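You operate a simulated robot arm through the tools that you are given. There is no shell and no other tool. Be economical: measure what you need, move in short steps, check, and stop when the job is done.

Carry out the task below with a simulated two-armed robot. There is one attempt and no reset: what you move stays moved.

Task
Pick up the parts carton from the front of the fixture table with one hand, pass it to the other hand and put it on the white table top. Set down upright: parts carton.

It is judged by the outcome, as a careful person would: the job done as asked, and still so three seconds after it is handed in. It fails if anything else is knocked over, pushed out of place, dropped, spilled or broken.

Robot
Two 7-joint arms with two-finger parallel grippers on one trunk, on a base that drives. Base frame: it is fixed to the floor where the robot stands at the start and does not move with it; the origin is under the middle of the robot, x ahead of it, y to its left, z up; the surface under the hand at the start is at about z = 0.9. Lengths are in m, angles in degrees, forces in N, time in s.
The left shoulder is at the start at [0.071, 0.156, 1.08], the right one opposite. Places, roughly: white table top [-0.8, -4.2, 0.7]. Payload 3.91 kg a hand.
The tool frame of a hand sits at the grasp point between the pads (the TCP): z along the fingers, y along the line on which they close. The tips reach 0.03 m beyond it. Largest opening 0.11 m; finger width 0.02, thickness 0.01; the body of the gripper, 0.048 by 0.112 m, starts 0.055 m behind the TCP.
Orientation is that of the tool frame in the base frame, as a unit quaternion [w, x, y, z]. With the fingers straight down and closing along the base's y, the tool's x points along the base's -x, its y along +y and its z along -z.

Tools
- The arms move only by the tool drive_tool. It takes "left_steps", "right_steps" or both (then of equal length, played together; a hand with none holds still); each is a list of rows, each a list of 2 entries, a list of its own where there are three numbers: the shift along the base's x, y, z in m, then the turn, a rotation vector about the base's x, y, z in degrees. In form: [[[dx, dy, dz], [ax, ay, az]], ...]. A call has 1 to 12 rows; each row shifts and turns the commanded pose from where the row before left it. "left_grip" and "right_grip" are, for a hand that has rows, the finger opening in m, from 0 to 0.11, set as the call begins (left out, the last holds). Rows are played at 5 a second. More than 0.05 m and 8.6 degrees between two rows, or a gripper value outside its range, and nothing of the call is played. Where a pose cannot be reached the arm comes as near as it can. A force on the tool above 40 N (or 10 N above the force at the start of the call, whichever is more), or a blocked arm, ends the call early, and 0.2 s more pass. Each finger travels about 0.108 m/s and halts on what it meets, pressing with about 44 N; the grip force reading is that of the motor and also rises with nothing between the fingers. The clock runs only during rows and for 0.2 s after the last one: add rows that do not move to give the fingers time. It gives the time, the measured TCP pose, the force on the tool (base axes), the opening and the grip force at its end, in the units of the frame above (readings bear some noise), with the torque about the TCP (base axes, N m) and any sound that the robot's microphone picked up.
- Cameras (640 x 400 px; columns grow to the right, rows downward): "scene" is now at [0.1597, 0.0085, 1.341]; the picture's right is [0.04, -1.00, -0.00], its down [-0.37, -0.02, -0.93] and it looks along [0.93, 0.04, -0.37] (base axes); focal length 275 px, centre (320, 200). "left" rides on the left gripper at [0.073, -0.017, -0.103] in its tool frame; the picture's right is [0.23, 0.97, 0.00], its down [-0.76, 0.18, -0.62] and it looks along [-0.61, 0.14, 0.78] (tool axes); focal length 222 px, centre (320, 200). "right" rides on the right gripper at [0.072, 0.017, -0.103] in its tool frame; the picture's right is [-0.23, 0.97, 0.00], its down [-0.76, -0.18, -0.62] and it looks along [-0.61, -0.14, 0.78] (tool axes); focal length 222 px, centre (320, 200). There is no depth. A picture from a camera that has moved, and an enlarged one, comes with that camera's place and axes in the base frame and with its lens. The place of the scene camera against the robot may be out by one fixed shift of up to 0.025 m in any direction.
- grab_frame(camera): a new picture of that camera. No time passes.
- lift_body(by): slides the trunk up (or, below 0, down) by that many m; the arms and the scene camera ride with it, the base frame stays. It gives what a move gives, with no picture.
- drive_base(legs): drives the robot by 1 to 6 legs, each [ahead, left, turn to the left] in m, m and degrees, along the robot's own axes; the way and the turn of a leg run together, so that a leg with both is an arc; at most 1.5 m and 180 degrees a leg. The arms and the cameras ride along, it lands a little off, and it stops where it bumps. It gives what a move gives.
- aim_head(pan, tilt): turns the head with the scene camera to pan (to the left, within 86 degrees either way) and tilt (down, from -29 to 69), counted from straight ahead of the robot. It gives what a move gives.
- enlarge(camera, box): a new picture of the part [left, top, right, bottom] of that camera's present view, enlarged. No time passes.
- hand_in(): hands the job in; it is judged then, once.

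Go step by step. Nothing tells you exact positions but the pictures and the camera data: compare them with the known pose of the tool, close in by small moves and look again before you grip or let go. The budget is 120 turns and 92 pictures, counting those below and the enlarged ones. Unless the task says otherwise, let go and move clear before handing in, and close with one line.

The tools are called after "Request:" by a JSON object that holds its "op" and its "data". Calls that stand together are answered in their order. drive_tool: Moves the arms, as the interface text tells. Its arguments: {"type":"object","properties":{"left_steps":{"type":"array","items":{"type":"array"}},"left_grip":{"type":"number"},"right_steps":{"type":"array","items":{"type":"array"}},"right_grip":{"type":"number"}},"required":[]} The other tools are called the same way: lift_body (by) slides the trunk up or down; drive_base (legs) drives the base; aim_head (pan, tilt) turns the head that bears the scene camera; grab_frame (camera) takes a picture; enlarge (camera, box) takes an enlarged picture of a part of a camera's view; hand_in () hands the job in.

At the start:

```text
time_s: 0.0
left_eef_pos: [0.853, 0.292, 1.1732]
left_tool_rot: [-0.001, 0.0, 1.0, 0.0]
left_force: [0.2, -0.4, 0.0]
left_torque: [0.01, 0.0, -0.03]
left_opening: 0.11
left_finger_force: 0.0
right_eef_pos: [0.6818, -0.2843, 1.1484]
right_tool_rot: [0.0, 0.0, 1.0, -0.001]
right_force: [0.1, 0.1, 0.1]
right_torque: [-0.03, 0.01, 0.01]
right_opening: 0.1103
right_finger_force: 0.1
trunk travel left (down, up): [-0.525, 0.415]
robot x, y, heading: [0.0029, 0.0014, 0.2]
head pan, tilt: [2.5, 21.5]
```

scene: 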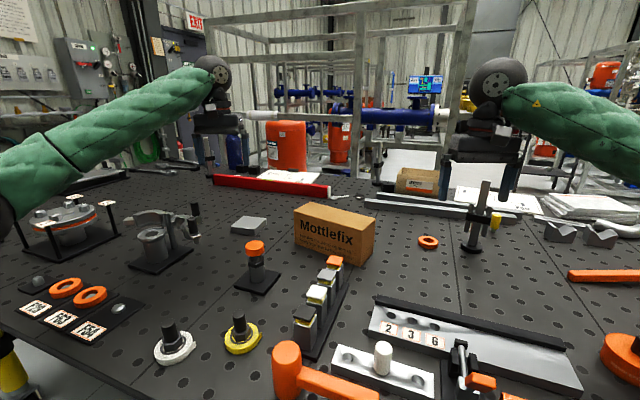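
right: 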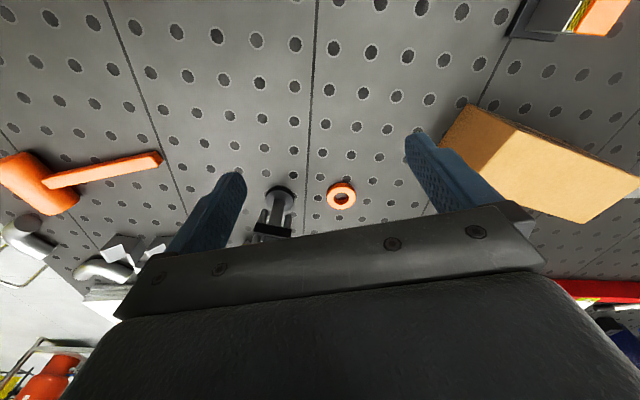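
left: 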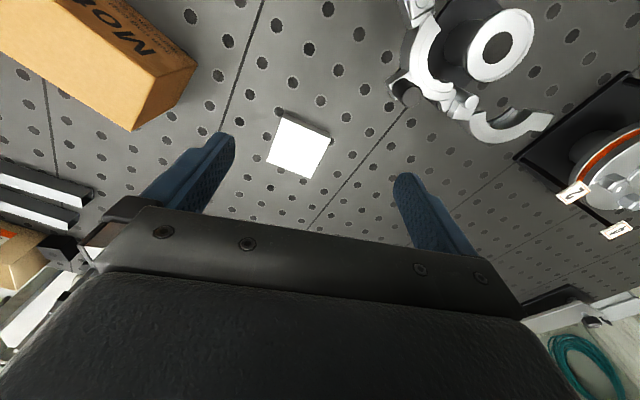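

I see a brown "Mottlefix" carton mid-table between the hands, and another small carton farther back. I'll enlarge to measure both.

Request:
{"op": "enlarge", "data": {"camera": "scene", "box": [270, 180, 430, 280]}}

Request:
{"op": "enlarge", "data": {"camera": "scene", "box": [360, 140, 520, 240]}}

```text
4.00 times, centred on (350, 230) of scene
camera zoom: at [0.1597, 0.0085, 1.341], right [0.04, -1.0, 0.0], down [-0.37, -0.02, -0.93], along [0.93, 0.04, -0.37], focal length 1100 px, centre (200, 80)
```

zoom: 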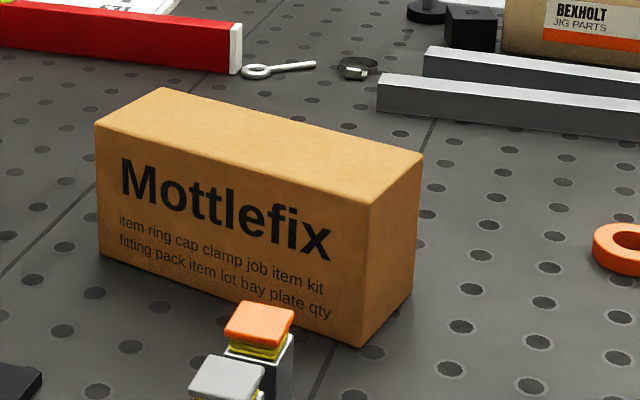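

```text
4.00 times, centred on (440, 190) of scene
camera zoom: at [0.1597, 0.0085, 1.341], right [0.04, -1.0, 0.0], down [-0.37, -0.02, -0.93], along [0.93, 0.04, -0.37], focal length 1100 px, centre (-160, 240)
```

zoom: 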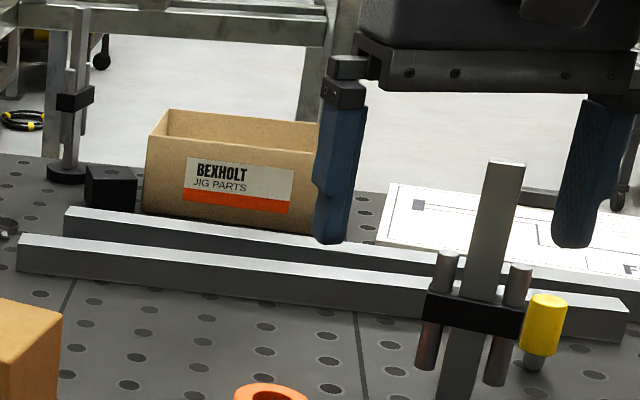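

The carton at the front is the Mottlefix box: about 0.22 x 0.08 x 0.11 m, centred near (0.87, 0.0), long axis about 60° from x. I'll bring the right hand above its right end, turned 60°, and look.

Request:
{"op": "drive_tool", "data": {"right_steps": [[[0.018, 0.03, 0], [0, 0, 7.5]], [[0.018, 0.03, 0], [0, 0, 7.5]], [[0.018, 0.03, 0], [0, 0, 7.5]], [[0.018, 0.03, 0], [0, 0, 7.5]], [[0.018, 0.03, 0], [0, 0, 7.5]], [[0.018, 0.03, 0], [0, 0, 7.5]], [[0.018, 0.03, 0], [0, 0, 7.5]], [[0.018, 0.03, 0], [0, 0, 7.5]]], "right_grip": 0.11}}

Request:
{"op": "grab_frame", "data": {"camera": "right"}}

Request:
{"op": "grab_frame", "data": {"camera": "scene"}}

```text
time_s: 1.8
left_eef_pos: [0.8516, 0.2907, 1.1744]
left_tool_rot: [0.0, -0.001, 1.0, 0.0]
left_force: [-0.2, -0.4, 0.0]
left_torque: [0.04, -0.01, 0.0]
left_opening: 0.1099
left_finger_force: 0.1
right_eef_pos: [0.8143, -0.0655, 1.1477]
right_tool_rot: [0.0, -0.46, 0.888, 0.0]
right_force: [-0.6, 0.4, -0.1]
right_torque: [0.03, 0.03, -0.01]
right_opening: 0.1098
right_finger_force: 0.1
right hand out of reach, approached as far as the arm can: row 8
trunk travel left (down, up): [-0.525, 0.415]
robot x, y, heading: [-0.0011, -0.0016, 0.1]
head pan, tilt: [2.5, 21.5]
```

```text
86 pictures are left
camera right: at [0.7598, -0.1148, 1.2512], right [-0.66, 0.75, 0.0], down [0.59, 0.52, 0.62], along [0.47, 0.41, -0.78], focal length 222 px, centre (320, 200)
```

right: 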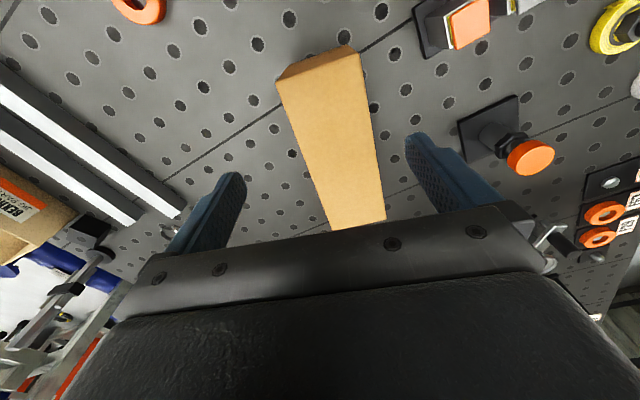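

```text
85 pictures are left
camera scene: at [0.1596, 0.0075, 1.341], right [0.04, -1.0, 0.0], down [-0.37, -0.02, -0.93], along [0.93, 0.04, -0.37], focal length 275 px, centre (320, 200)
```

scene: 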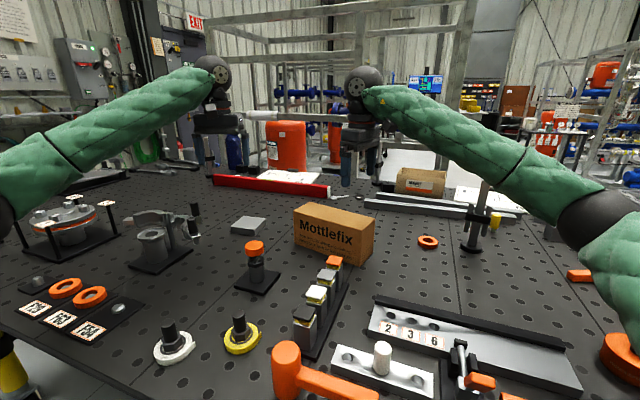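

The hand camera puts the carton centre near (0.846, 0.0), long axis about 58°, top about z 1.01. I'll fine-align and descend partway with the right hand.

Request:
{"op": "drive_tool", "data": {"right_steps": [[[0.002, 0.009, -0.03], [0, 0, 0]], [[0, 0.008, -0.03], [0, 0, 0]], [[0, 0, -0.03], [0, 0, 0]], [[0, 0, 0], [0, 0, 0]]]}}

Request:
{"op": "grab_frame", "data": {"camera": "right"}}

```text
time_s: 2.8
left_eef_pos: [0.8523, 0.2925, 1.1742]
left_tool_rot: [0.001, 0.0, 1.0, 0.0]
left_force: [-0.3, 0.2, -0.2]
left_torque: [-0.01, -0.01, 0.02]
left_opening: 0.1101
left_finger_force: 0.0
right_eef_pos: [0.8164, -0.048, 1.0565]
right_tool_rot: [0.001, -0.458, 0.889, 0.0]
right_force: [0.8, -0.4, -0.7]
right_torque: [-0.03, -0.02, -0.02]
right_opening: 0.1097
right_finger_force: 0.3
trunk travel left (down, up): [-0.525, 0.415]
robot x, y, heading: [-0.0013, -0.0008, -0.3]
head pan, tilt: [2.5, 21.5]
```

```text
84 pictures are left
camera right: at [0.761, -0.0968, 1.1611], right [-0.66, 0.75, 0.0], down [0.59, 0.52, 0.62], along [0.47, 0.41, -0.78], focal length 222 px, centre (320, 200)
```

right: 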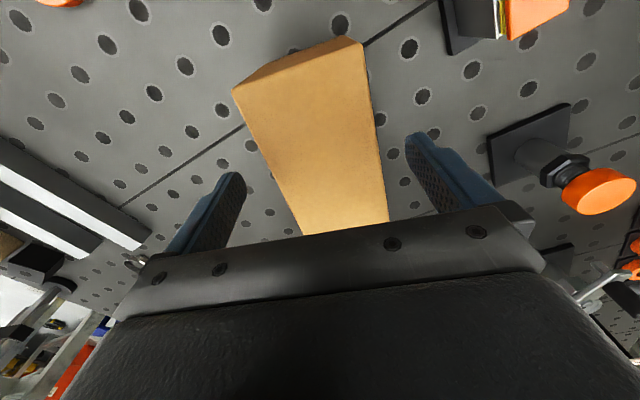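

Well centred. I'll turn the last 3°, descend to about z 0.965 and check the force.

Request:
{"op": "drive_tool", "data": {"right_steps": [[[0, 0, -0.03], [0, 0, 3]], [[0, 0, -0.03], [0, 0, 0]], [[0, 0, -0.03], [0, 0, 0]], [[0, 0, 0], [0, 0, 0]]]}}

Request:
{"op": "grab_frame", "data": {"camera": "right"}}

Request:
{"op": "grab_frame", "data": {"camera": "scene"}}

```text
time_s: 3.8
left_eef_pos: [0.8523, 0.2922, 1.1741]
left_tool_rot: [0.0, 0.0, 1.0, 0.0]
left_force: [0.1, -0.5, -0.5]
left_torque: [0.0, 0.02, 0.0]
left_opening: 0.11
left_finger_force: 0.0
right_eef_pos: [0.8149, -0.048, 1.0469]
right_tool_rot: [0.0, -0.467, 0.884, 0.0]
right_force: [0.0, -0.5, -0.3]
right_torque: [-0.02, -0.02, 0.01]
right_opening: 0.1101
right_finger_force: 0.0
right hand out of reach, approached as far as the arm can: row 1, 2, 3
trunk travel left (down, up): [-0.525, 0.415]
robot x, y, heading: [0.0046, -0.0026, 0.1]
head pan, tilt: [2.5, 21.5]
```

```text
83 pictures are left
camera right: at [0.762, -0.0982, 1.1513], right [-0.68, 0.74, 0.0], down [0.58, 0.53, 0.62], along [0.46, 0.42, -0.78], focal length 222 px, centre (320, 200)
```

right: 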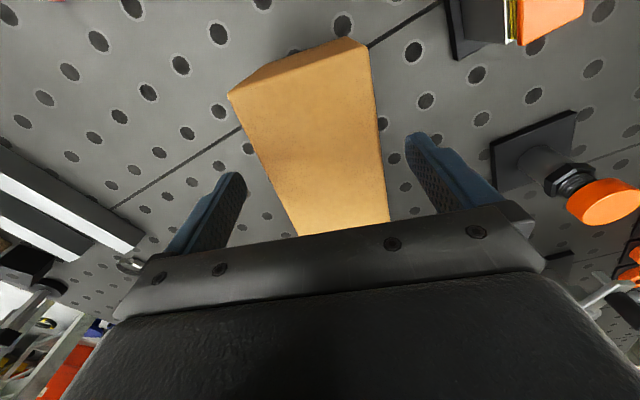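

```text
82 pictures are left
camera scene: at [0.1597, 0.0087, 1.341], right [0.04, -1.0, 0.0], down [-0.37, -0.02, -0.93], along [0.93, 0.04, -0.37], focal length 275 px, centre (320, 200)
```

scene: 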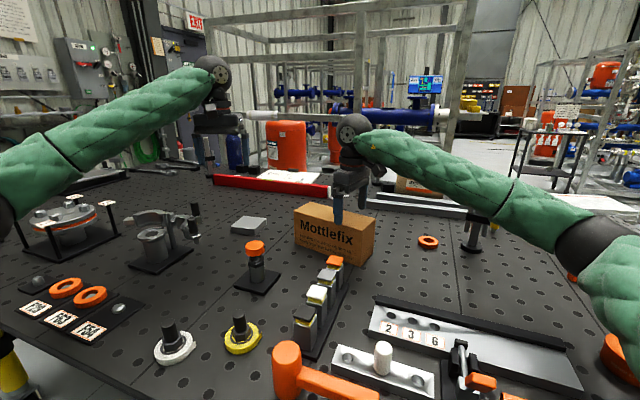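

The wrist hits a joint limit here. I'll raise the hand and turn the base left by 28°, so the carton lies to the right of the robot and its axis is nearer the hand's natural orientation.

Request:
{"op": "drive_tool", "data": {"right_steps": [[[0, 0, 0.05], [0, 0, -8]], [[-0.02, -0.02, 0.05], [0, 0, -8]], [[-0.02, -0.02, 0.03], [0, 0, -8]], [[-0.02, -0.02, 0.02], [0, 0, 0]]]}}

Request:
{"op": "drive_base", "data": {"legs": [[0, 0, 28]]}}

Request:
{"op": "aim_head", "data": {"pan": -20, "tilt": 25}}

Request:
{"op": "grab_frame", "data": {"camera": "scene"}}

```text
refused: row 2 steps farther than a row can; nothing moved
```

```text
time_s: 5.5
left_eef_pos: [0.6371, 0.6368, 1.1747]
left_tool_rot: [0.0, -0.225, 0.974, -0.002]
left_force: [-0.2, -0.1, -0.4]
left_torque: [0.0, -0.01, -0.02]
left_opening: 0.1101
left_finger_force: 0.0
right_eef_pos: [0.752, 0.3135, 1.0459]
right_tool_rot: [-0.004, -0.656, 0.755, 0.0]
right_force: [0.6, 0.9, 0.3]
right_torque: [-0.02, 0.01, 0.01]
right_opening: 0.1101
right_finger_force: 0.2
trunk travel left (down, up): [-0.525, 0.415]
robot x, y, heading: [-0.0012, 0.0027, 25.9]
head pan, tilt: [2.5, 21.5]
stopped in leg 1: the force on the tool passed its limit at 65 N (the readings are from after the stop); the commanded pose is now the measured one
```

```text
time_s: 6.4
left_eef_pos: [0.6386, 0.6342, 1.1741]
left_tool_rot: [-0.001, -0.226, 0.974, 0.001]
left_force: [-0.7, 0.3, 0.1]
left_torque: [-0.03, -0.02, 0.03]
left_opening: 0.11
left_finger_force: 0.0
right_eef_pos: [0.7523, 0.3126, 1.0452]
right_tool_rot: [-0.004, -0.656, 0.755, 0.0]
right_force: [0.7, 0.2, 0.1]
right_torque: [-0.01, 0.01, -0.03]
right_opening: 0.1102
right_finger_force: 0.0
trunk travel left (down, up): [-0.525, 0.415]
robot x, y, heading: [-0.0018, -0.004, 26.0]
head pan, tilt: [-20.0, 25.0]
```

```text
81 pictures are left
camera scene: at [0.1536, 0.0361, 1.3354], right [0.1, -0.99, 0.0], down [-0.42, -0.04, -0.91], along [0.9, 0.09, -0.42], focal length 275 px, centre (320, 200)
```

scene: 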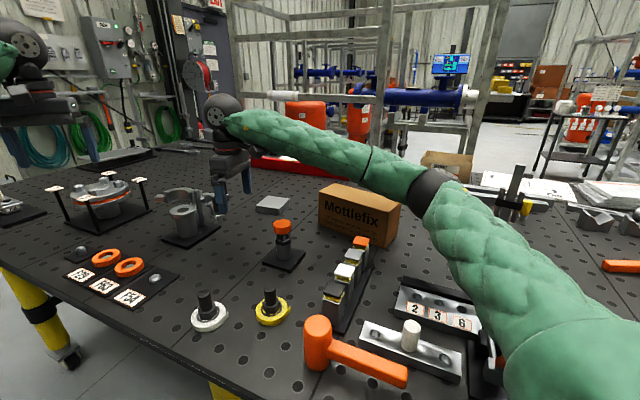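

My raise was refused (row too long), yet the base turn issued with it still ran, so the low right hand touched the clamp fixture (65 N). I'll stop and inspect before moving on.

Request:
{"op": "enlarge", "data": {"camera": "scene", "box": [130, 130, 290, 260]}}

Request:
{"op": "grab_frame", "data": {"camera": "right"}}

```text
3.08 times, centred on (210, 195) of scene
camera zoom: at [0.1536, 0.0361, 1.3354], right [0.1, -0.99, 0.0], down [-0.42, -0.04, -0.91], along [0.9, 0.09, -0.42], focal length 846 px, centre (658, 215)
```

zoom: 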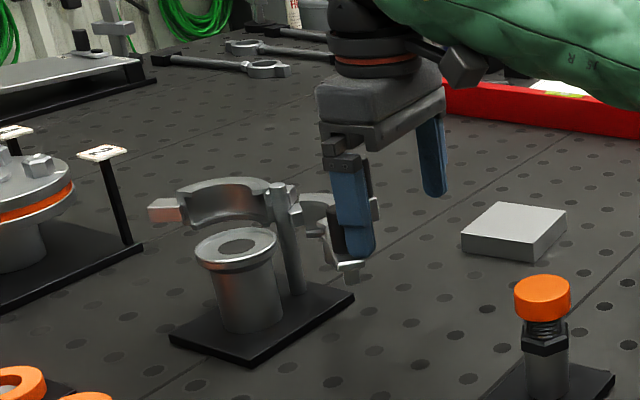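

```text
79 pictures are left
camera right: at [0.7273, 0.2437, 1.1507], right [-0.93, 0.36, 0.0], down [0.29, 0.73, 0.62], along [0.22, 0.58, -0.79], focal length 222 px, centre (320, 200)
```

right: 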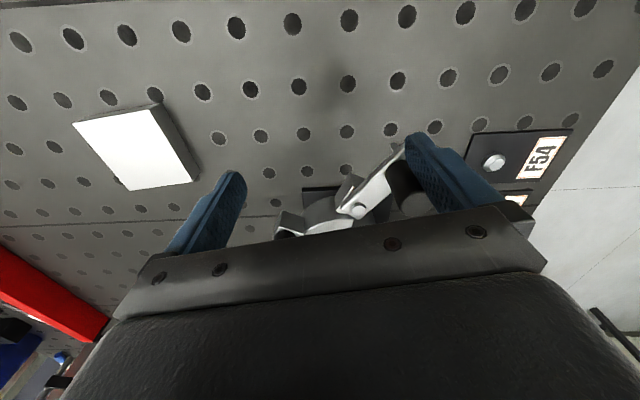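

The fixture still stands, with the right finger resting against its bracket. I'll back off along the way it came, then go straight up.

Request:
{"op": "drive_tool", "data": {"right_steps": [[[0.005, -0.012, 0], [0, 0, 0]], [[0.003, -0.008, 0], [0, 0, 0]], [[0, 0, 0.04], [0, 0, 0]], [[0, 0, 0.045], [0, 0, 0]], [[0, 0, 0.045], [0, 0, 0]], [[0, 0, 0], [0, 0, 0]]]}}

Request:
{"op": "grab_frame", "data": {"camera": "scene"}}

```text
time_s: 7.8
left_eef_pos: [0.6399, 0.6337, 1.172]
left_tool_rot: [-0.001, -0.224, 0.975, -0.001]
left_force: [0.4, -0.7, 0.2]
left_torque: [0.0, 0.0, 0.0]
left_opening: 0.1101
left_finger_force: 0.1
right_eef_pos: [0.7488, 0.3132, 1.175]
right_tool_rot: [-0.005, -0.655, 0.756, 0.0]
right_force: [0.6, 0.0, -0.5]
right_torque: [0.0, 0.0, 0.03]
right_opening: 0.1099
right_finger_force: 0.0
right hand out of reach, approached as far as the arm can: row 1, 2, 5
trunk travel left (down, up): [-0.525, 0.415]
robot x, y, heading: [0.0018, -0.0019, 25.9]
head pan, tilt: [-20.0, 25.0]
```

```text
78 pictures are left
camera scene: at [0.1548, 0.0358, 1.3352], right [0.1, -0.99, 0.0], down [-0.42, -0.04, -0.91], along [0.9, 0.09, -0.42], focal length 275 px, centre (320, 200)
```

scene: 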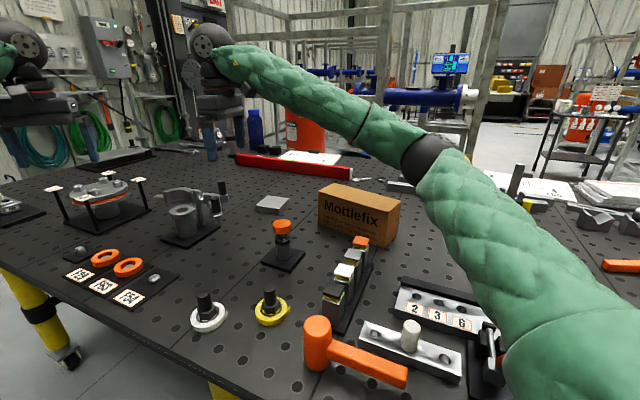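

The hand is clear and the fixture is standing. I'll compare its place with the first picture by taking the same view direction.

Request:
{"op": "aim_head", "data": {"pan": -23.4, "tilt": 21.5}}

Request:
{"op": "grab_frame", "data": {"camera": "scene"}}

Request:
{"op": "enlarge", "data": {"camera": "scene", "box": [100, 160, 260, 290]}}

```text
time_s: 8.4
left_eef_pos: [0.6391, 0.6345, 1.1741]
left_tool_rot: [-0.001, -0.225, 0.974, 0.0]
left_force: [-0.2, -0.4, 0.7]
left_torque: [0.02, 0.02, 0.04]
left_opening: 0.1099
left_finger_force: 0.0
right_eef_pos: [0.7481, 0.313, 1.1762]
right_tool_rot: [-0.004, -0.654, 0.757, 0.001]
right_force: [0.5, -0.2, 0.5]
right_torque: [-0.03, 0.0, -0.01]
right_opening: 0.1101
right_finger_force: 0.0
trunk travel left (down, up): [-0.525, 0.415]
robot x, y, heading: [0.0038, -0.0013, 26.0]
head pan, tilt: [-23.4, 21.5]
```

```text
77 pictures are left
camera scene: at [0.1548, 0.0305, 1.341], right [0.04, -1.0, 0.0], down [-0.37, -0.02, -0.93], along [0.93, 0.04, -0.37], focal length 275 px, centre (320, 200)
```

scene: 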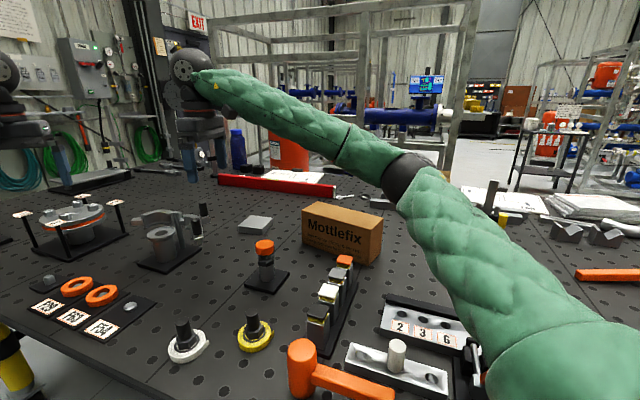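

```text
3.08 times, centred on (180, 225) of scene
camera zoom: at [0.1548, 0.0305, 1.341], right [0.04, -1.0, 0.0], down [-0.37, -0.02, -0.93], along [0.93, 0.04, -0.37], focal length 846 px, centre (751, 123)
```

zoom: 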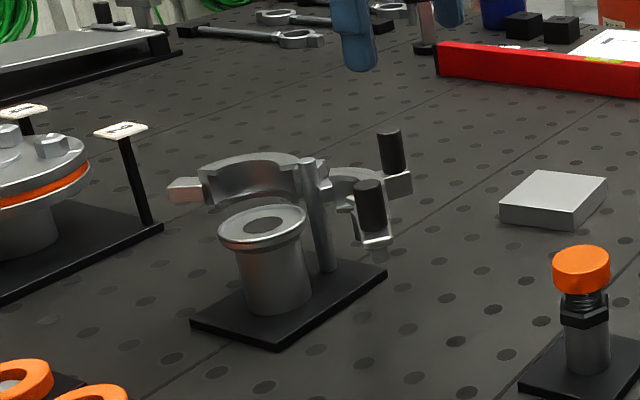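

The fixture appears exactly where it was (only the shift due to camera parallax). Now the right hand goes back over the carton, turned to 58°, keeping high.

Request:
{"op": "drive_tool", "data": {"right_steps": [[[0.0076, -0.04, 0], [0, 0, -2.6]], [[0.0076, -0.04, 0], [0, 0, -2.6]], [[0.0076, -0.04, 0], [0, 0, -2.6]], [[0.0076, -0.04, 0], [0, 0, -2.6]], [[0.0076, -0.04, 0], [0, 0, -2.6]], [[0.0076, -0.04, 0], [0, 0, -2.6]], [[0.0076, -0.04, 0], [0, 0, -2.6]], [[0.0076, -0.04, 0], [0, 0, -2.6]], [[0.0076, -0.041, 0], [0, 0, -2.8]], [[0, 0, -0.04], [0, 0, 0]], [[0, 0, -0.04], [0, 0, 0]], [[0, 0, 0], [0, 0, 0]]]}}

Request:
{"op": "grab_frame", "data": {"camera": "right"}}

```text
time_s: 11.0
left_eef_pos: [0.639, 0.6353, 1.1731]
left_tool_rot: [-0.001, -0.226, 0.974, 0.0]
left_force: [-0.7, -0.1, 0.0]
left_torque: [-0.03, -0.01, -0.04]
left_opening: 0.1103
left_finger_force: 0.0
right_eef_pos: [0.8145, -0.0504, 1.0957]
right_tool_rot: [-0.004, -0.488, 0.873, 0.0]
right_force: [0.8, 0.3, 0.8]
right_torque: [-0.03, -0.03, -0.01]
right_opening: 0.1099
right_finger_force: 0.1
trunk travel left (down, up): [-0.525, 0.415]
robot x, y, heading: [0.0019, -0.0038, 26.3]
head pan, tilt: [-23.4, 21.5]
```

```text
75 pictures are left
camera right: at [0.7637, -0.1023, 1.2], right [-0.71, 0.7, 0.0], down [0.55, 0.56, 0.62], along [0.43, 0.44, -0.79], focal length 222 px, centre (320, 200)
```

right: 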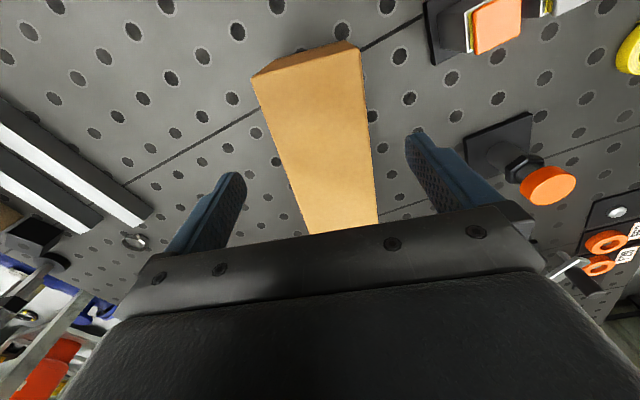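

The carton is where estimated; I'm within 4 mm. Descending straight to the grip height.

Request:
{"op": "drive_tool", "data": {"right_steps": [[[0.003, 0.003, -0.03], [0, 0, 0]], [[0, 0, -0.04], [0, 0, 0]], [[0, 0, -0.03], [0, 0, 0]], [[0, 0, -0.03], [0, 0, 0]], [[0, 0, 0], [0, 0, 0]]]}}

Request:
{"op": "grab_frame", "data": {"camera": "right"}}

Request:
{"op": "grab_frame", "data": {"camera": "scene"}}

```text
time_s: 12.2
left_eef_pos: [0.6393, 0.6348, 1.1732]
left_tool_rot: [-0.001, -0.225, 0.974, 0.0]
left_force: [-0.2, 0.2, -0.5]
left_torque: [-0.02, -0.02, 0.01]
left_opening: 0.11
left_finger_force: 0.0
right_eef_pos: [0.8156, -0.0473, 0.9633]
right_tool_rot: [-0.004, -0.488, 0.873, 0.0]
right_force: [0.1, 0.1, -0.5]
right_torque: [-0.02, -0.01, 0.02]
right_opening: 0.1101
right_finger_force: 0.1
trunk travel left (down, up): [-0.525, 0.415]
robot x, y, heading: [0.0011, -0.0004, 25.8]
head pan, tilt: [-23.4, 21.5]
```

```text
74 pictures are left
camera right: at [0.7657, -0.0998, 1.0688], right [-0.71, 0.7, 0.0], down [0.55, 0.56, 0.62], along [0.43, 0.44, -0.79], focal length 222 px, centre (320, 200)
```

right: 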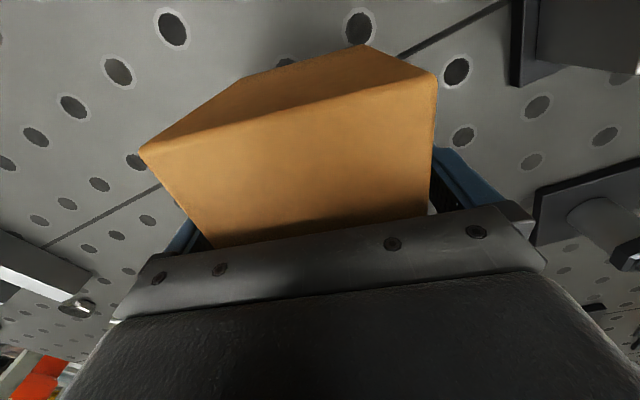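

```text
73 pictures are left
camera scene: at [0.1545, 0.0304, 1.3411], right [0.04, -1.0, 0.0], down [-0.37, -0.02, -0.93], along [0.93, 0.04, -0.37], focal length 275 px, centre (320, 200)
```

scene: 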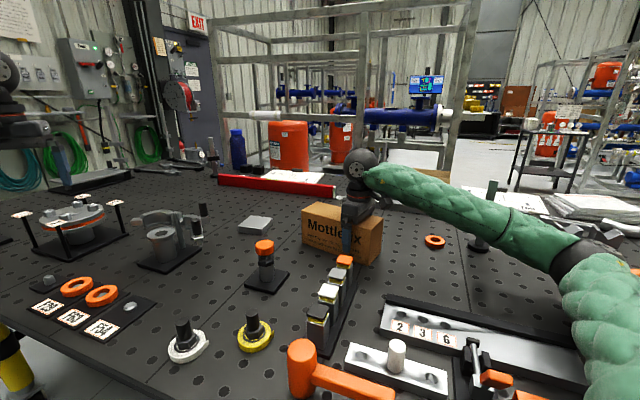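

Fingers straddle the carton with no contact. Closing.

Request:
{"op": "drive_tool", "data": {"right_steps": [[[0, 0, 0], [0, 0, 0]], [[0, 0, 0], [0, 0, 0]], [[0, 0, 0], [0, 0, 0]]], "right_grip": 0.0}}

```text
time_s: 13.0
left_eef_pos: [0.6385, 0.6343, 1.173]
left_tool_rot: [-0.001, -0.225, 0.974, 0.0]
left_force: [0.2, -0.2, 0.0]
left_torque: [0.0, -0.01, 0.01]
left_opening: 0.1099
left_finger_force: 0.1
right_eef_pos: [0.8159, -0.0469, 0.964]
right_tool_rot: [-0.004, -0.488, 0.873, 0.001]
right_force: [1.5, 0.6, -0.2]
right_torque: [0.25, -0.37, 0.05]
right_opening: 0.085
right_finger_force: 44.4
trunk travel left (down, up): [-0.525, 0.415]
robot x, y, heading: [0.0027, 0.0004, 26.0]
head pan, tilt: [-23.4, 21.5]
```

Gripped at 0.085 m. Lifting gently to feel the weight.

Request:
{"op": "drive_tool", "data": {"right_steps": [[[0, 0, 0.015], [0, 0, 0]], [[0, 0, 0.02], [0, 0, 0]], [[0, 0, 0.03], [0, 0, 0]], [[0, 0, 0], [0, 0, 0]]]}}

Request:
{"op": "grab_frame", "data": {"camera": "scene"}}

Request:
{"op": "grab_frame", "data": {"camera": "right"}}

```text
time_s: 14.0
left_eef_pos: [0.6397, 0.6343, 1.1735]
left_tool_rot: [-0.001, -0.226, 0.974, -0.001]
left_force: [1.0, 0.6, -0.4]
left_torque: [0.04, -0.01, 0.02]
left_opening: 0.1101
left_finger_force: 0.1
right_eef_pos: [0.8188, -0.0469, 1.0287]
right_tool_rot: [-0.004, -0.488, 0.873, -0.001]
right_force: [0.4, 0.2, -5.7]
right_torque: [-0.25, 0.12, 0.0]
right_opening: 0.0848
right_finger_force: 43.9
trunk travel left (down, up): [-0.525, 0.415]
robot x, y, heading: [0.0029, -0.0022, 25.9]
head pan, tilt: [-23.4, 21.5]
```

```text
72 pictures are left
camera scene: at [0.1557, 0.0299, 1.3409], right [0.04, -1.0, 0.0], down [-0.37, -0.02, -0.93], along [0.93, 0.04, -0.37], focal length 275 px, centre (320, 200)
```

scene: 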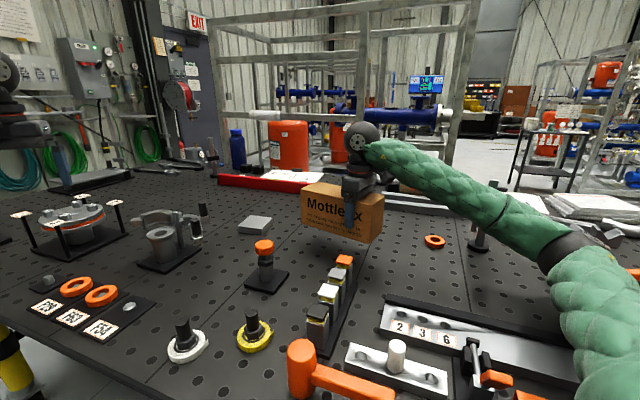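

```text
71 pictures are left
camera right: at [0.7676, -0.0991, 1.1331], right [-0.71, 0.7, 0.0], down [0.56, 0.56, 0.62], along [0.43, 0.44, -0.79], focal length 222 px, centre (320, 200)
```

right: 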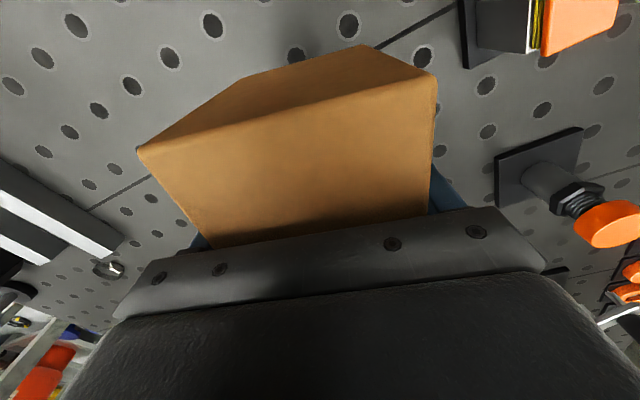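

Lift is clean, 5.7 N weight, no slip. I'll raise the carton and bring it in front of the robot for the handover.

Request:
{"op": "drive_tool", "data": {"right_steps": [[[0, 0, 0.045], [0, 0, 0]], [[0, 0, 0.045], [0, 0, 0]], [[0, 0, 0.04], [0, 0, 0]], [[-0.024, 0.035, 0], [0, 0, 2]], [[-0.024, 0.035, 0], [0, 0, 2]], [[-0.024, 0.035, 0], [0, 0, 2]], [[-0.024, 0.035, 0], [0, 0, 2]], [[-0.024, 0.035, 0], [0, 0, 2]], [[-0.024, 0.035, 0], [0, 0, 2]], [[-0.024, 0.035, 0], [0, 0, 2]], [[-0.024, 0.035, 0], [0, 0, 2]], [[-0.024, 0.035, 0], [0, 0, 2]]]}}

Request:
{"op": "aim_head", "data": {"pan": 5, "tilt": 18}}

Request:
{"op": "grab_frame", "data": {"camera": "scene"}}

Request:
{"op": "grab_frame", "data": {"camera": "left"}}

```text
time_s: 16.6
left_eef_pos: [0.639, 0.6363, 1.1727]
left_tool_rot: [-0.001, -0.224, 0.975, -0.001]
left_force: [-0.3, 0.6, 0.7]
left_torque: [-0.03, -0.04, -0.01]
left_opening: 0.1101
left_finger_force: 0.1
right_eef_pos: [0.6019, 0.2729, 1.1586]
right_tool_rot: [-0.004, -0.618, 0.786, -0.001]
right_force: [-0.1, 0.9, -6.6]
right_torque: [-0.34, 0.08, -0.01]
right_opening: 0.0848
right_finger_force: 44.1
trunk travel left (down, up): [-0.525, 0.415]
robot x, y, heading: [0.0008, -0.0034, 26.0]
head pan, tilt: [-23.4, 21.5]
```

```text
time_s: 17.6
left_eef_pos: [0.6384, 0.6357, 1.1736]
left_tool_rot: [-0.001, -0.225, 0.974, -0.001]
left_force: [-0.1, -0.2, 0.4]
left_torque: [-0.02, 0.0, -0.01]
left_opening: 0.1099
left_finger_force: 0.1
right_eef_pos: [0.6014, 0.2709, 1.1589]
right_tool_rot: [-0.004, -0.619, 0.786, 0.0]
right_force: [0.0, 0.6, -6.4]
right_torque: [-0.32, 0.07, 0.02]
right_opening: 0.0849
right_finger_force: 44.1
trunk travel left (down, up): [-0.525, 0.415]
robot x, y, heading: [-0.0012, -0.0036, 25.9]
head pan, tilt: [5.0, 18.0]
```

```text
70 pictures are left
camera scene: at [0.1425, 0.0746, 1.3466], right [0.51, -0.86, 0.0], down [-0.27, -0.16, -0.95], along [0.82, 0.49, -0.31], focal length 275 px, centre (320, 200)
```

scene: 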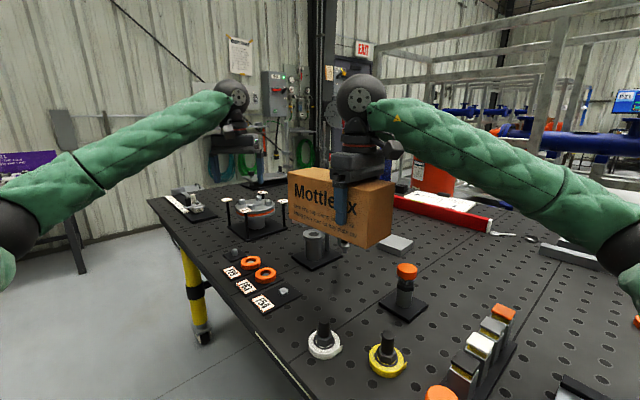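

```text
69 pictures are left
camera left: at [0.5812, 0.5881, 1.276], right [-0.63, 0.78, 0.0], down [0.61, 0.49, 0.62], along [0.48, 0.39, -0.78], focal length 222 px, centre (320, 200)
```

left: 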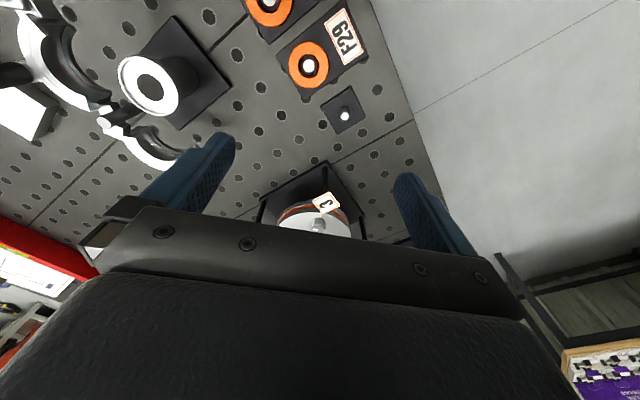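

The right hand holds the carton level. I'll now turn the left hand to the same closing line (76° in base) while still clear of the carton.

Request:
{"op": "drive_tool", "data": {"left_steps": [[[0, 0, 0], [0, 0, 8.4]], [[0, 0, 0], [0, 0, 8.4]], [[0, 0, 0], [0, 0, 8.4]], [[0, 0, 0], [0, 0, 8.4]], [[0, 0, 0], [0, 0, 8.4]], [[0, 0, 0], [0, 0, 8.4]], [[0, 0, 0], [0, 0, 0]]], "left_grip": 0.11}}

Request:
{"op": "grab_frame", "data": {"camera": "left"}}

Request:
{"op": "grab_frame", "data": {"camera": "scene"}}

```text
time_s: 19.2
left_eef_pos: [0.6406, 0.6349, 1.1731]
left_tool_rot: [-0.002, -0.619, 0.786, -0.001]
left_force: [0.0, -0.5, -0.4]
left_torque: [-0.01, 0.01, 0.02]
left_opening: 0.1102
left_finger_force: 0.1
right_eef_pos: [0.6036, 0.2718, 1.1596]
right_tool_rot: [-0.005, -0.619, 0.786, 0.0]
right_force: [0.6, 0.4, -5.7]
right_torque: [-0.3, 0.07, 0.05]
right_opening: 0.0851
right_finger_force: 43.6
trunk travel left (down, up): [-0.525, 0.415]
robot x, y, heading: [0.0016, 0.0003, 26.0]
head pan, tilt: [5.0, 18.0]
```

```text
68 pictures are left
camera left: at [0.6388, 0.5603, 1.2763], right [-1.0, 0.01, 0.0], down [0.01, 0.78, 0.62], along [0.0, 0.62, -0.78], focal length 222 px, centre (320, 200)
```

left: 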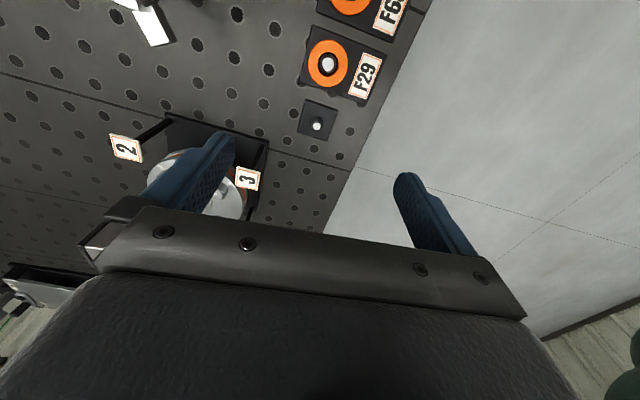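

```text
67 pictures are left
camera scene: at [0.1425, 0.0745, 1.3466], right [0.51, -0.86, 0.0], down [-0.27, -0.16, -0.95], along [0.82, 0.49, -0.31], focal length 275 px, centre (320, 200)
```

scene: 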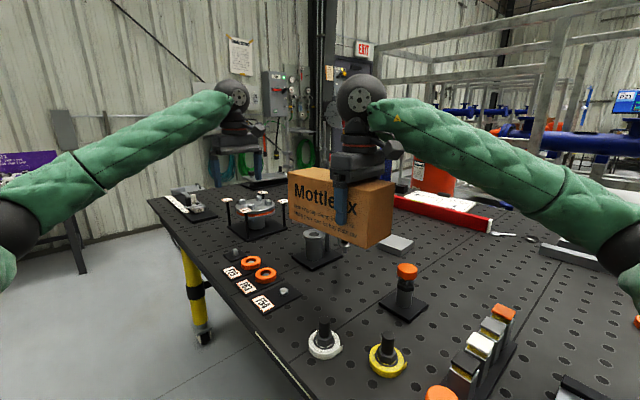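

Left hand is turned to match. Before closing in I'll check how far the camera housing and wrist bodies stick out.

Request:
{"op": "enlarge", "data": {"camera": "scene", "box": [190, 60, 430, 260]}}

```text
2.00 times, centred on (310, 160) of scene
camera zoom: at [0.1425, 0.0745, 1.3466], right [0.51, -0.86, 0.0], down [-0.27, -0.16, -0.95], along [0.82, 0.49, -0.31], focal length 550 px, centre (340, 280)
```

zoom: 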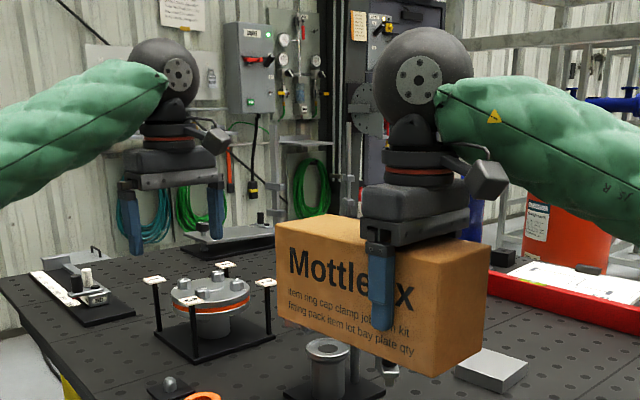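

The left camera housing is on the side facing the right hand, so I'll lean the left tool 20° away from it (about the closing axis) and stop just short of the carton's far end.

Request:
{"op": "drive_tool", "data": {"left_steps": [[[0.005, -0.03, -0.003], [-6.5, 1.57, 0]], [[0.005, -0.03, -0.003], [-6.5, 1.57, 0]], [[0.005, -0.03, -0.003], [-6.5, 1.57, 0]], [[0.005, -0.03, -0.002], [0, 0, 0]], [[0, 0, 0], [0, 0, 0]]]}}

Request:
{"op": "enlarge", "data": {"camera": "scene", "box": [190, 60, 430, 260]}}

Request:
{"op": "grab_frame", "data": {"camera": "left"}}

```text
time_s: 20.4
left_eef_pos: [0.6601, 0.5167, 1.1624]
left_tool_rot: [-0.138, -0.609, 0.773, -0.109]
left_force: [0.5, 0.1, -0.8]
left_torque: [-0.02, -0.02, 0.0]
left_opening: 0.1101
left_finger_force: 0.1
right_eef_pos: [0.6022, 0.271, 1.1593]
right_tool_rot: [-0.005, -0.618, 0.786, 0.0]
right_force: [-0.1, 0.8, -6.1]
right_torque: [-0.31, 0.1, 0.01]
right_opening: 0.085
right_finger_force: 43.9
trunk travel left (down, up): [-0.525, 0.415]
robot x, y, heading: [0.0028, -0.0045, 25.8]
head pan, tilt: [5.0, 18.0]
```

```text
2.00 times, centred on (310, 160) of scene
camera zoom: at [0.1422, 0.0751, 1.3466], right [0.51, -0.86, 0.0], down [-0.27, -0.16, -0.95], along [0.82, 0.49, -0.31], focal length 550 px, centre (340, 280)
```

zoom: 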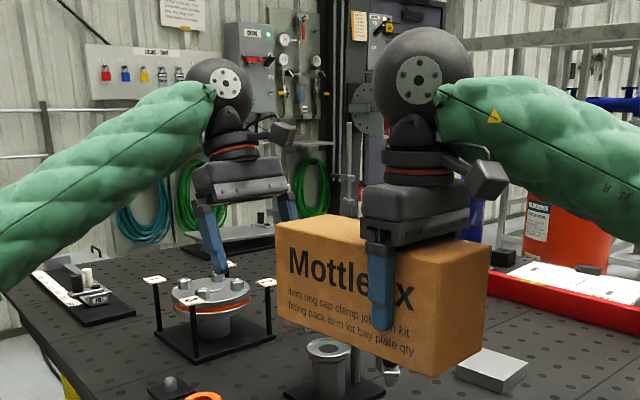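

```text
64 pictures are left
camera left: at [0.6689, 0.4809, 1.2835], right [-1.0, 0.02, 0.08], down [0.05, 0.95, 0.32], along [-0.07, 0.32, -0.94], focal length 222 px, centre (320, 200)
```

left: 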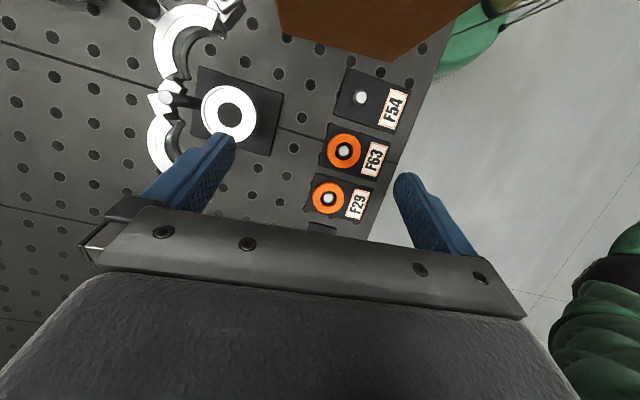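

Geometry looks right. Sliding the left hand over the far end halfway, then checking.

Request:
{"op": "drive_tool", "data": {"left_steps": [[[-0.006, -0.026, 0], [0, 0, 0]], [[-0.006, -0.026, 0], [0, 0, 0]], [[0, 0, 0], [0, 0, 0]]]}}

Request:
{"op": "grab_frame", "data": {"camera": "left"}}

Request:
{"op": "enlarge", "data": {"camera": "scene", "box": [230, 80, 390, 200]}}

```text
time_s: 21.2
left_eef_pos: [0.6474, 0.4643, 1.1609]
left_tool_rot: [-0.137, -0.609, 0.774, -0.108]
left_force: [-1.1, 1.0, -0.8]
left_torque: [-0.01, -0.01, 0.0]
left_opening: 0.11
left_finger_force: 0.0
right_eef_pos: [0.6028, 0.2708, 1.1597]
right_tool_rot: [-0.004, -0.619, 0.786, -0.001]
right_force: [0.2, -0.1, -6.3]
right_torque: [-0.29, 0.07, -0.02]
right_opening: 0.0849
right_finger_force: 43.1
trunk travel left (down, up): [-0.525, 0.415]
robot x, y, heading: [-0.0047, 0.0016, 25.9]
head pan, tilt: [5.0, 18.0]
```

```text
63 pictures are left
camera left: at [0.657, 0.4285, 1.2828], right [-1.0, 0.02, 0.08], down [0.05, 0.95, 0.32], along [-0.07, 0.33, -0.94], focal length 222 px, centre (320, 200)
```

left: 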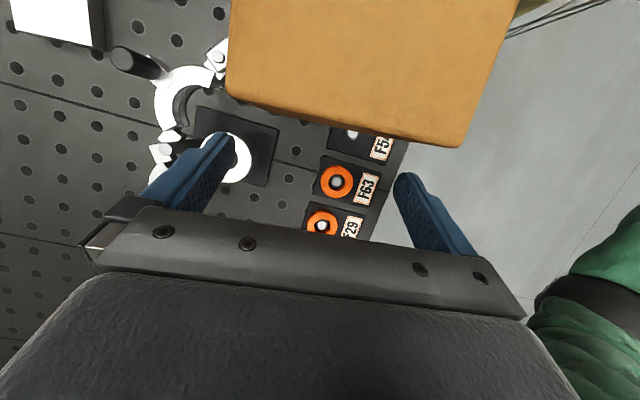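

```text
3.33 times, centred on (310, 140) of scene
camera zoom: at [0.1424, 0.0747, 1.3466], right [0.51, -0.86, 0.0], down [-0.27, -0.16, -0.95], along [0.82, 0.49, -0.31], focal length 916 px, centre (353, 400)
```

zoom: 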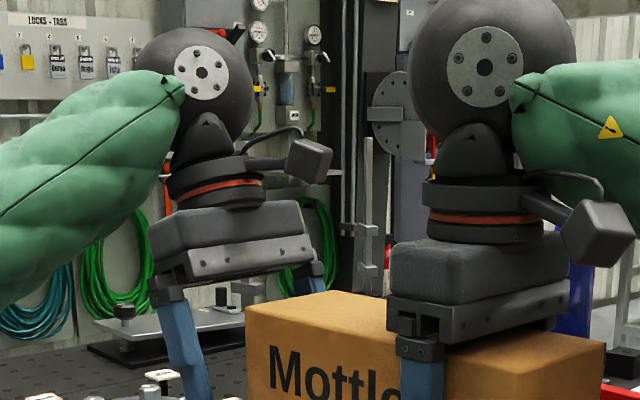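

The end of the carton lies centred between the left fingers. Sliding in the rest of the way.

Request:
{"op": "drive_tool", "data": {"left_steps": [[[-0.0045, -0.018, 0], [0, 0, 0]], [[-0.0045, -0.018, 0], [0, 0, 0]], [[-0.004, -0.018, 0], [0, 0, 0]], [[0, 0, 0], [0, 0, 0]]]}}

Request:
{"op": "grab_frame", "data": {"camera": "left"}}

Request:
{"op": "enlarge", "data": {"camera": "scene", "box": [230, 80, 390, 200]}}

```text
time_s: 22.2
left_eef_pos: [0.6346, 0.4098, 1.1615]
left_tool_rot: [-0.139, -0.609, 0.773, -0.109]
left_force: [0.7, -0.3, 0.3]
left_torque: [0.02, 0.0, 0.03]
left_opening: 0.1101
left_finger_force: 0.0
right_eef_pos: [0.6022, 0.2701, 1.1599]
right_tool_rot: [-0.004, -0.618, 0.786, 0.0]
right_force: [-0.2, 0.4, -6.6]
right_torque: [-0.31, 0.06, -0.01]
right_opening: 0.0848
right_finger_force: 44.4
trunk travel left (down, up): [-0.525, 0.415]
robot x, y, heading: [0.0021, -0.0006, 26.1]
head pan, tilt: [5.0, 18.0]
```

```text
61 pictures are left
camera left: at [0.6429, 0.3735, 1.2842], right [-1.0, 0.02, 0.08], down [0.05, 0.95, 0.32], along [-0.07, 0.33, -0.94], focal length 222 px, centre (320, 200)
```

left: 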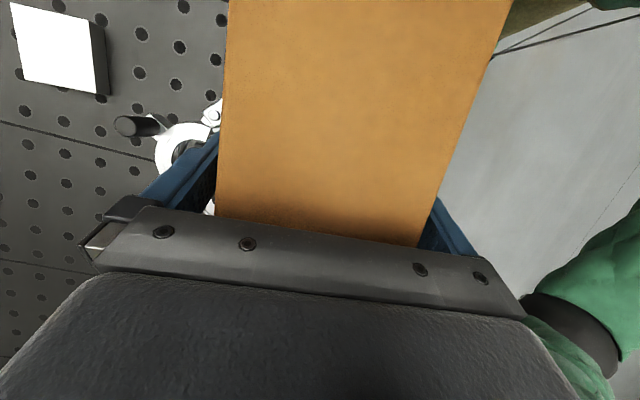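

```text
3.33 times, centred on (310, 140) of scene
camera zoom: at [0.1424, 0.0749, 1.3466], right [0.51, -0.86, 0.0], down [-0.27, -0.16, -0.95], along [0.82, 0.49, -0.31], focal length 916 px, centre (353, 400)
```

zoom: 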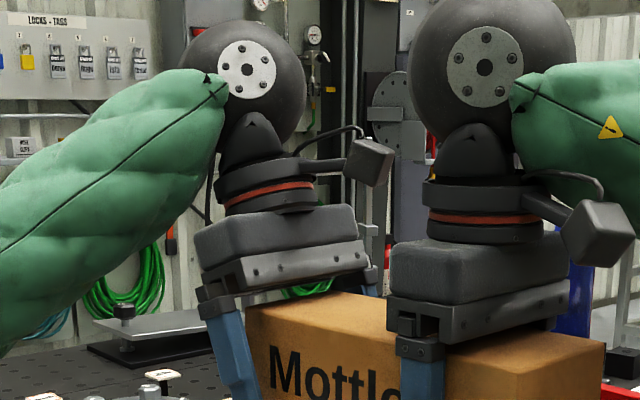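

Fingers straddle the end; I'll go 1 cm further for a fuller grip and close the left hand.

Request:
{"op": "drive_tool", "data": {"left_steps": [[[-0.0024, -0.0097, 0], [0, 0, 0]], [[0, 0, 0], [0, 0, 0]]]}}

Request:
{"op": "drive_tool", "data": {"left_steps": [[[0, 0, 0], [0, 0, 0]], [[0, 0, 0], [0, 0, 0]], [[0, 0, 0], [0, 0, 0]], [[0, 0, 0], [0, 0, 0]]], "left_grip": 0.0}}

Request:
{"op": "grab_frame", "data": {"camera": "left"}}

```text
time_s: 22.8
left_eef_pos: [0.6318, 0.4002, 1.1623]
left_tool_rot: [-0.138, -0.609, 0.774, -0.108]
left_force: [0.2, -0.1, 0.0]
left_torque: [-0.02, 0.02, -0.03]
left_opening: 0.1099
left_finger_force: 0.0
right_eef_pos: [0.603, 0.2697, 1.1602]
right_tool_rot: [-0.005, -0.618, 0.786, 0.0]
right_force: [0.6, 0.4, -6.0]
right_torque: [-0.31, 0.07, 0.02]
right_opening: 0.0849
right_finger_force: 43.7
trunk travel left (down, up): [-0.525, 0.415]
robot x, y, heading: [-0.0017, -0.0014, 26.1]
head pan, tilt: [5.0, 18.0]
```

```text
time_s: 23.8
left_eef_pos: [0.6319, 0.3992, 1.1619]
left_tool_rot: [-0.136, -0.609, 0.774, -0.108]
left_force: [16.7, -0.9, 1.9]
left_torque: [0.01, 1.3, 0.27]
left_opening: 0.0851
left_finger_force: 44.2
right_eef_pos: [0.6018, 0.2701, 1.1593]
right_tool_rot: [-0.004, -0.619, 0.785, 0.0]
right_force: [-17.7, 1.4, -8.3]
right_torque: [-0.56, -1.26, 2.01]
right_opening: 0.0847
right_finger_force: 44.6
trunk travel left (down, up): [-0.525, 0.415]
robot x, y, heading: [0.0018, 0.0035, 26.0]
head pan, tilt: [5.0, 18.0]
```

```text
59 pictures are left
camera left: at [0.641, 0.364, 1.2838], right [-1.0, 0.02, 0.08], down [0.05, 0.95, 0.32], along [-0.07, 0.33, -0.94], focal length 222 px, centre (320, 200)
```

left: 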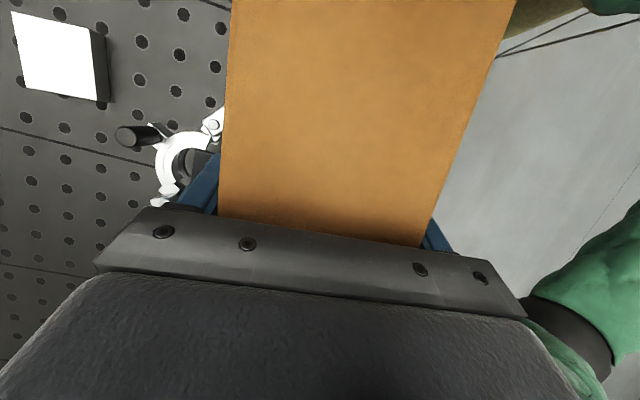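

Both hands hold it, with about 17 N of sideways strain; I'll relax it by shifting the left hand a couple of mm.

Request:
{"op": "drive_tool", "data": {"left_steps": [[[0.002, 0, 0], [0, 0, 0]], [[0, 0, 0], [0, 0, 0]]]}}

```text
time_s: 24.4
left_eef_pos: [0.6345, 0.3997, 1.1627]
left_tool_rot: [-0.137, -0.608, 0.775, -0.108]
left_force: [3.2, -3.7, 0.7]
left_torque: [0.07, 0.75, -0.97]
left_opening: 0.0847
left_finger_force: 44.4
right_eef_pos: [0.6021, 0.2701, 1.1598]
right_tool_rot: [-0.005, -0.618, 0.786, 0.0]
right_force: [-5.2, 4.5, -7.0]
right_torque: [-0.54, -0.7, 1.6]
right_opening: 0.0849
right_finger_force: 43.6
trunk travel left (down, up): [-0.525, 0.415]
robot x, y, heading: [-0.0024, -0.0012, 26.0]
head pan, tilt: [5.0, 18.0]
```

Strain is small now. Opening the right hand while the left keeps its grip.

Request:
{"op": "drive_tool", "data": {"right_steps": [[[0, 0, 0], [0, 0, 0]], [[0, 0, 0], [0, 0, 0]], [[0, 0, 0], [0, 0, 0]]], "right_grip": 0.11}}

Request:
{"op": "grab_frame", "data": {"camera": "right"}}

Request:
{"op": "grab_frame", "data": {"camera": "scene"}}

```text
time_s: 25.2
left_eef_pos: [0.6338, 0.4005, 1.1628]
left_tool_rot: [-0.138, -0.609, 0.774, -0.108]
left_force: [0.1, -0.3, 0.5]
left_torque: [0.44, -0.12, 0.0]
left_opening: 0.0849
left_finger_force: 44.1
right_eef_pos: [0.6025, 0.271, 1.1594]
right_tool_rot: [-0.005, -0.618, 0.786, 0.0]
right_force: [-0.3, 0.1, 0.0]
right_torque: [0.0, -0.01, -0.01]
right_opening: 0.11
right_finger_force: 0.0
trunk travel left (down, up): [-0.525, 0.415]
robot x, y, heading: [0.0002, -0.0012, 25.6]
head pan, tilt: [5.0, 18.0]
```

```text
58 pictures are left
camera right: at [0.5703, 0.2045, 1.2643], right [-0.89, 0.45, 0.0], down [0.36, 0.7, 0.62], along [0.28, 0.55, -0.79], focal length 222 px, centre (320, 200)
```

right: 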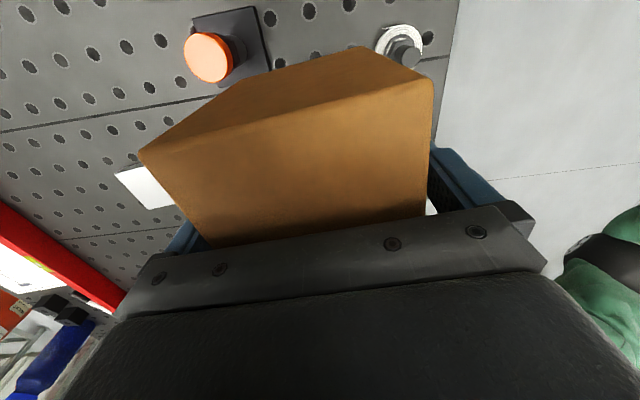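

```text
57 pictures are left
camera scene: at [0.1425, 0.0744, 1.3466], right [0.51, -0.86, 0.0], down [-0.27, -0.16, -0.95], along [0.82, 0.49, -0.31], focal length 275 px, centre (320, 200)
```

scene: 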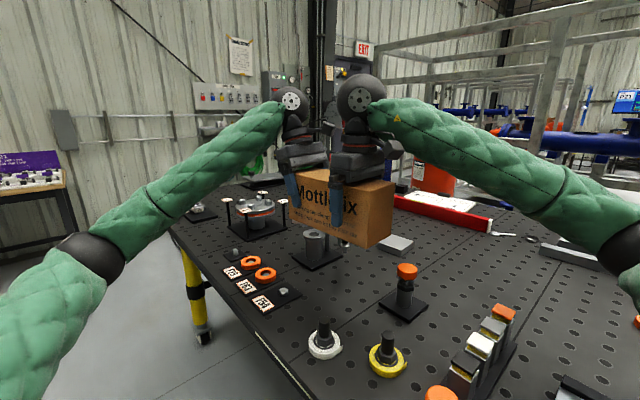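

The left hand carries the carton alone (its torque matches the weight), and the right hand reads zero. I'll slide the right hand out along the carton's axis, away from the left hand.

Request:
{"op": "drive_tool", "data": {"right_steps": [[[-0.0094, -0.0388, 0], [0, 0, 0]], [[-0.0094, -0.0388, 0], [0, 0, 0]], [[-0.0094, -0.0388, 0], [0, 0, 0]], [[-0.0094, -0.0388, 0], [0, 0, 0]], [[0, -0.045, 0], [0, 0, -6]], [[0, -0.045, 0], [0, 0, -6]], [[0, -0.045, 0], [0, 0, -6]], [[0, 0, 0], [0, 0, 0]]]}}

Request:
{"op": "grab_frame", "data": {"camera": "scene"}}

```text
time_s: 27.0
left_eef_pos: [0.6344, 0.4005, 1.1609]
left_tool_rot: [-0.138, -0.609, 0.773, -0.108]
left_force: [-0.3, 0.5, -0.2]
left_torque: [0.43, -0.08, 0.02]
left_opening: 0.0848
left_finger_force: 43.8
right_eef_pos: [0.563, -0.0199, 1.1563]
right_tool_rot: [-0.005, -0.488, 0.873, 0.001]
right_force: [0.6, -0.3, 0.0]
right_torque: [0.0, 0.03, 0.01]
right_opening: 0.1101
right_finger_force: 0.1
trunk travel left (down, up): [-0.525, 0.415]
robot x, y, heading: [0.0023, -0.0046, 26.0]
head pan, tilt: [5.0, 18.0]
```

```text
56 pictures are left
camera scene: at [0.1429, 0.0756, 1.3464], right [0.51, -0.86, 0.0], down [-0.27, -0.16, -0.95], along [0.82, 0.49, -0.31], focal length 275 px, centre (320, 200)
```

scene: 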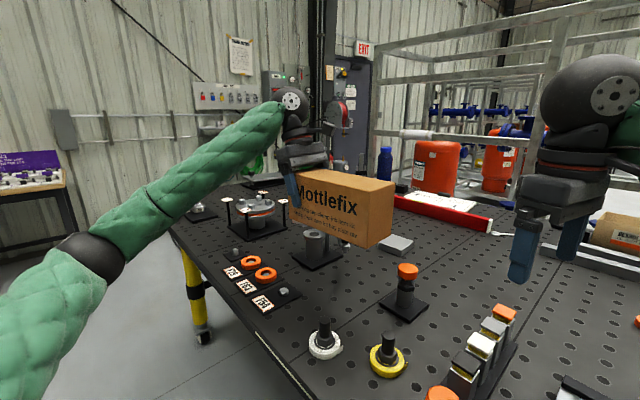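

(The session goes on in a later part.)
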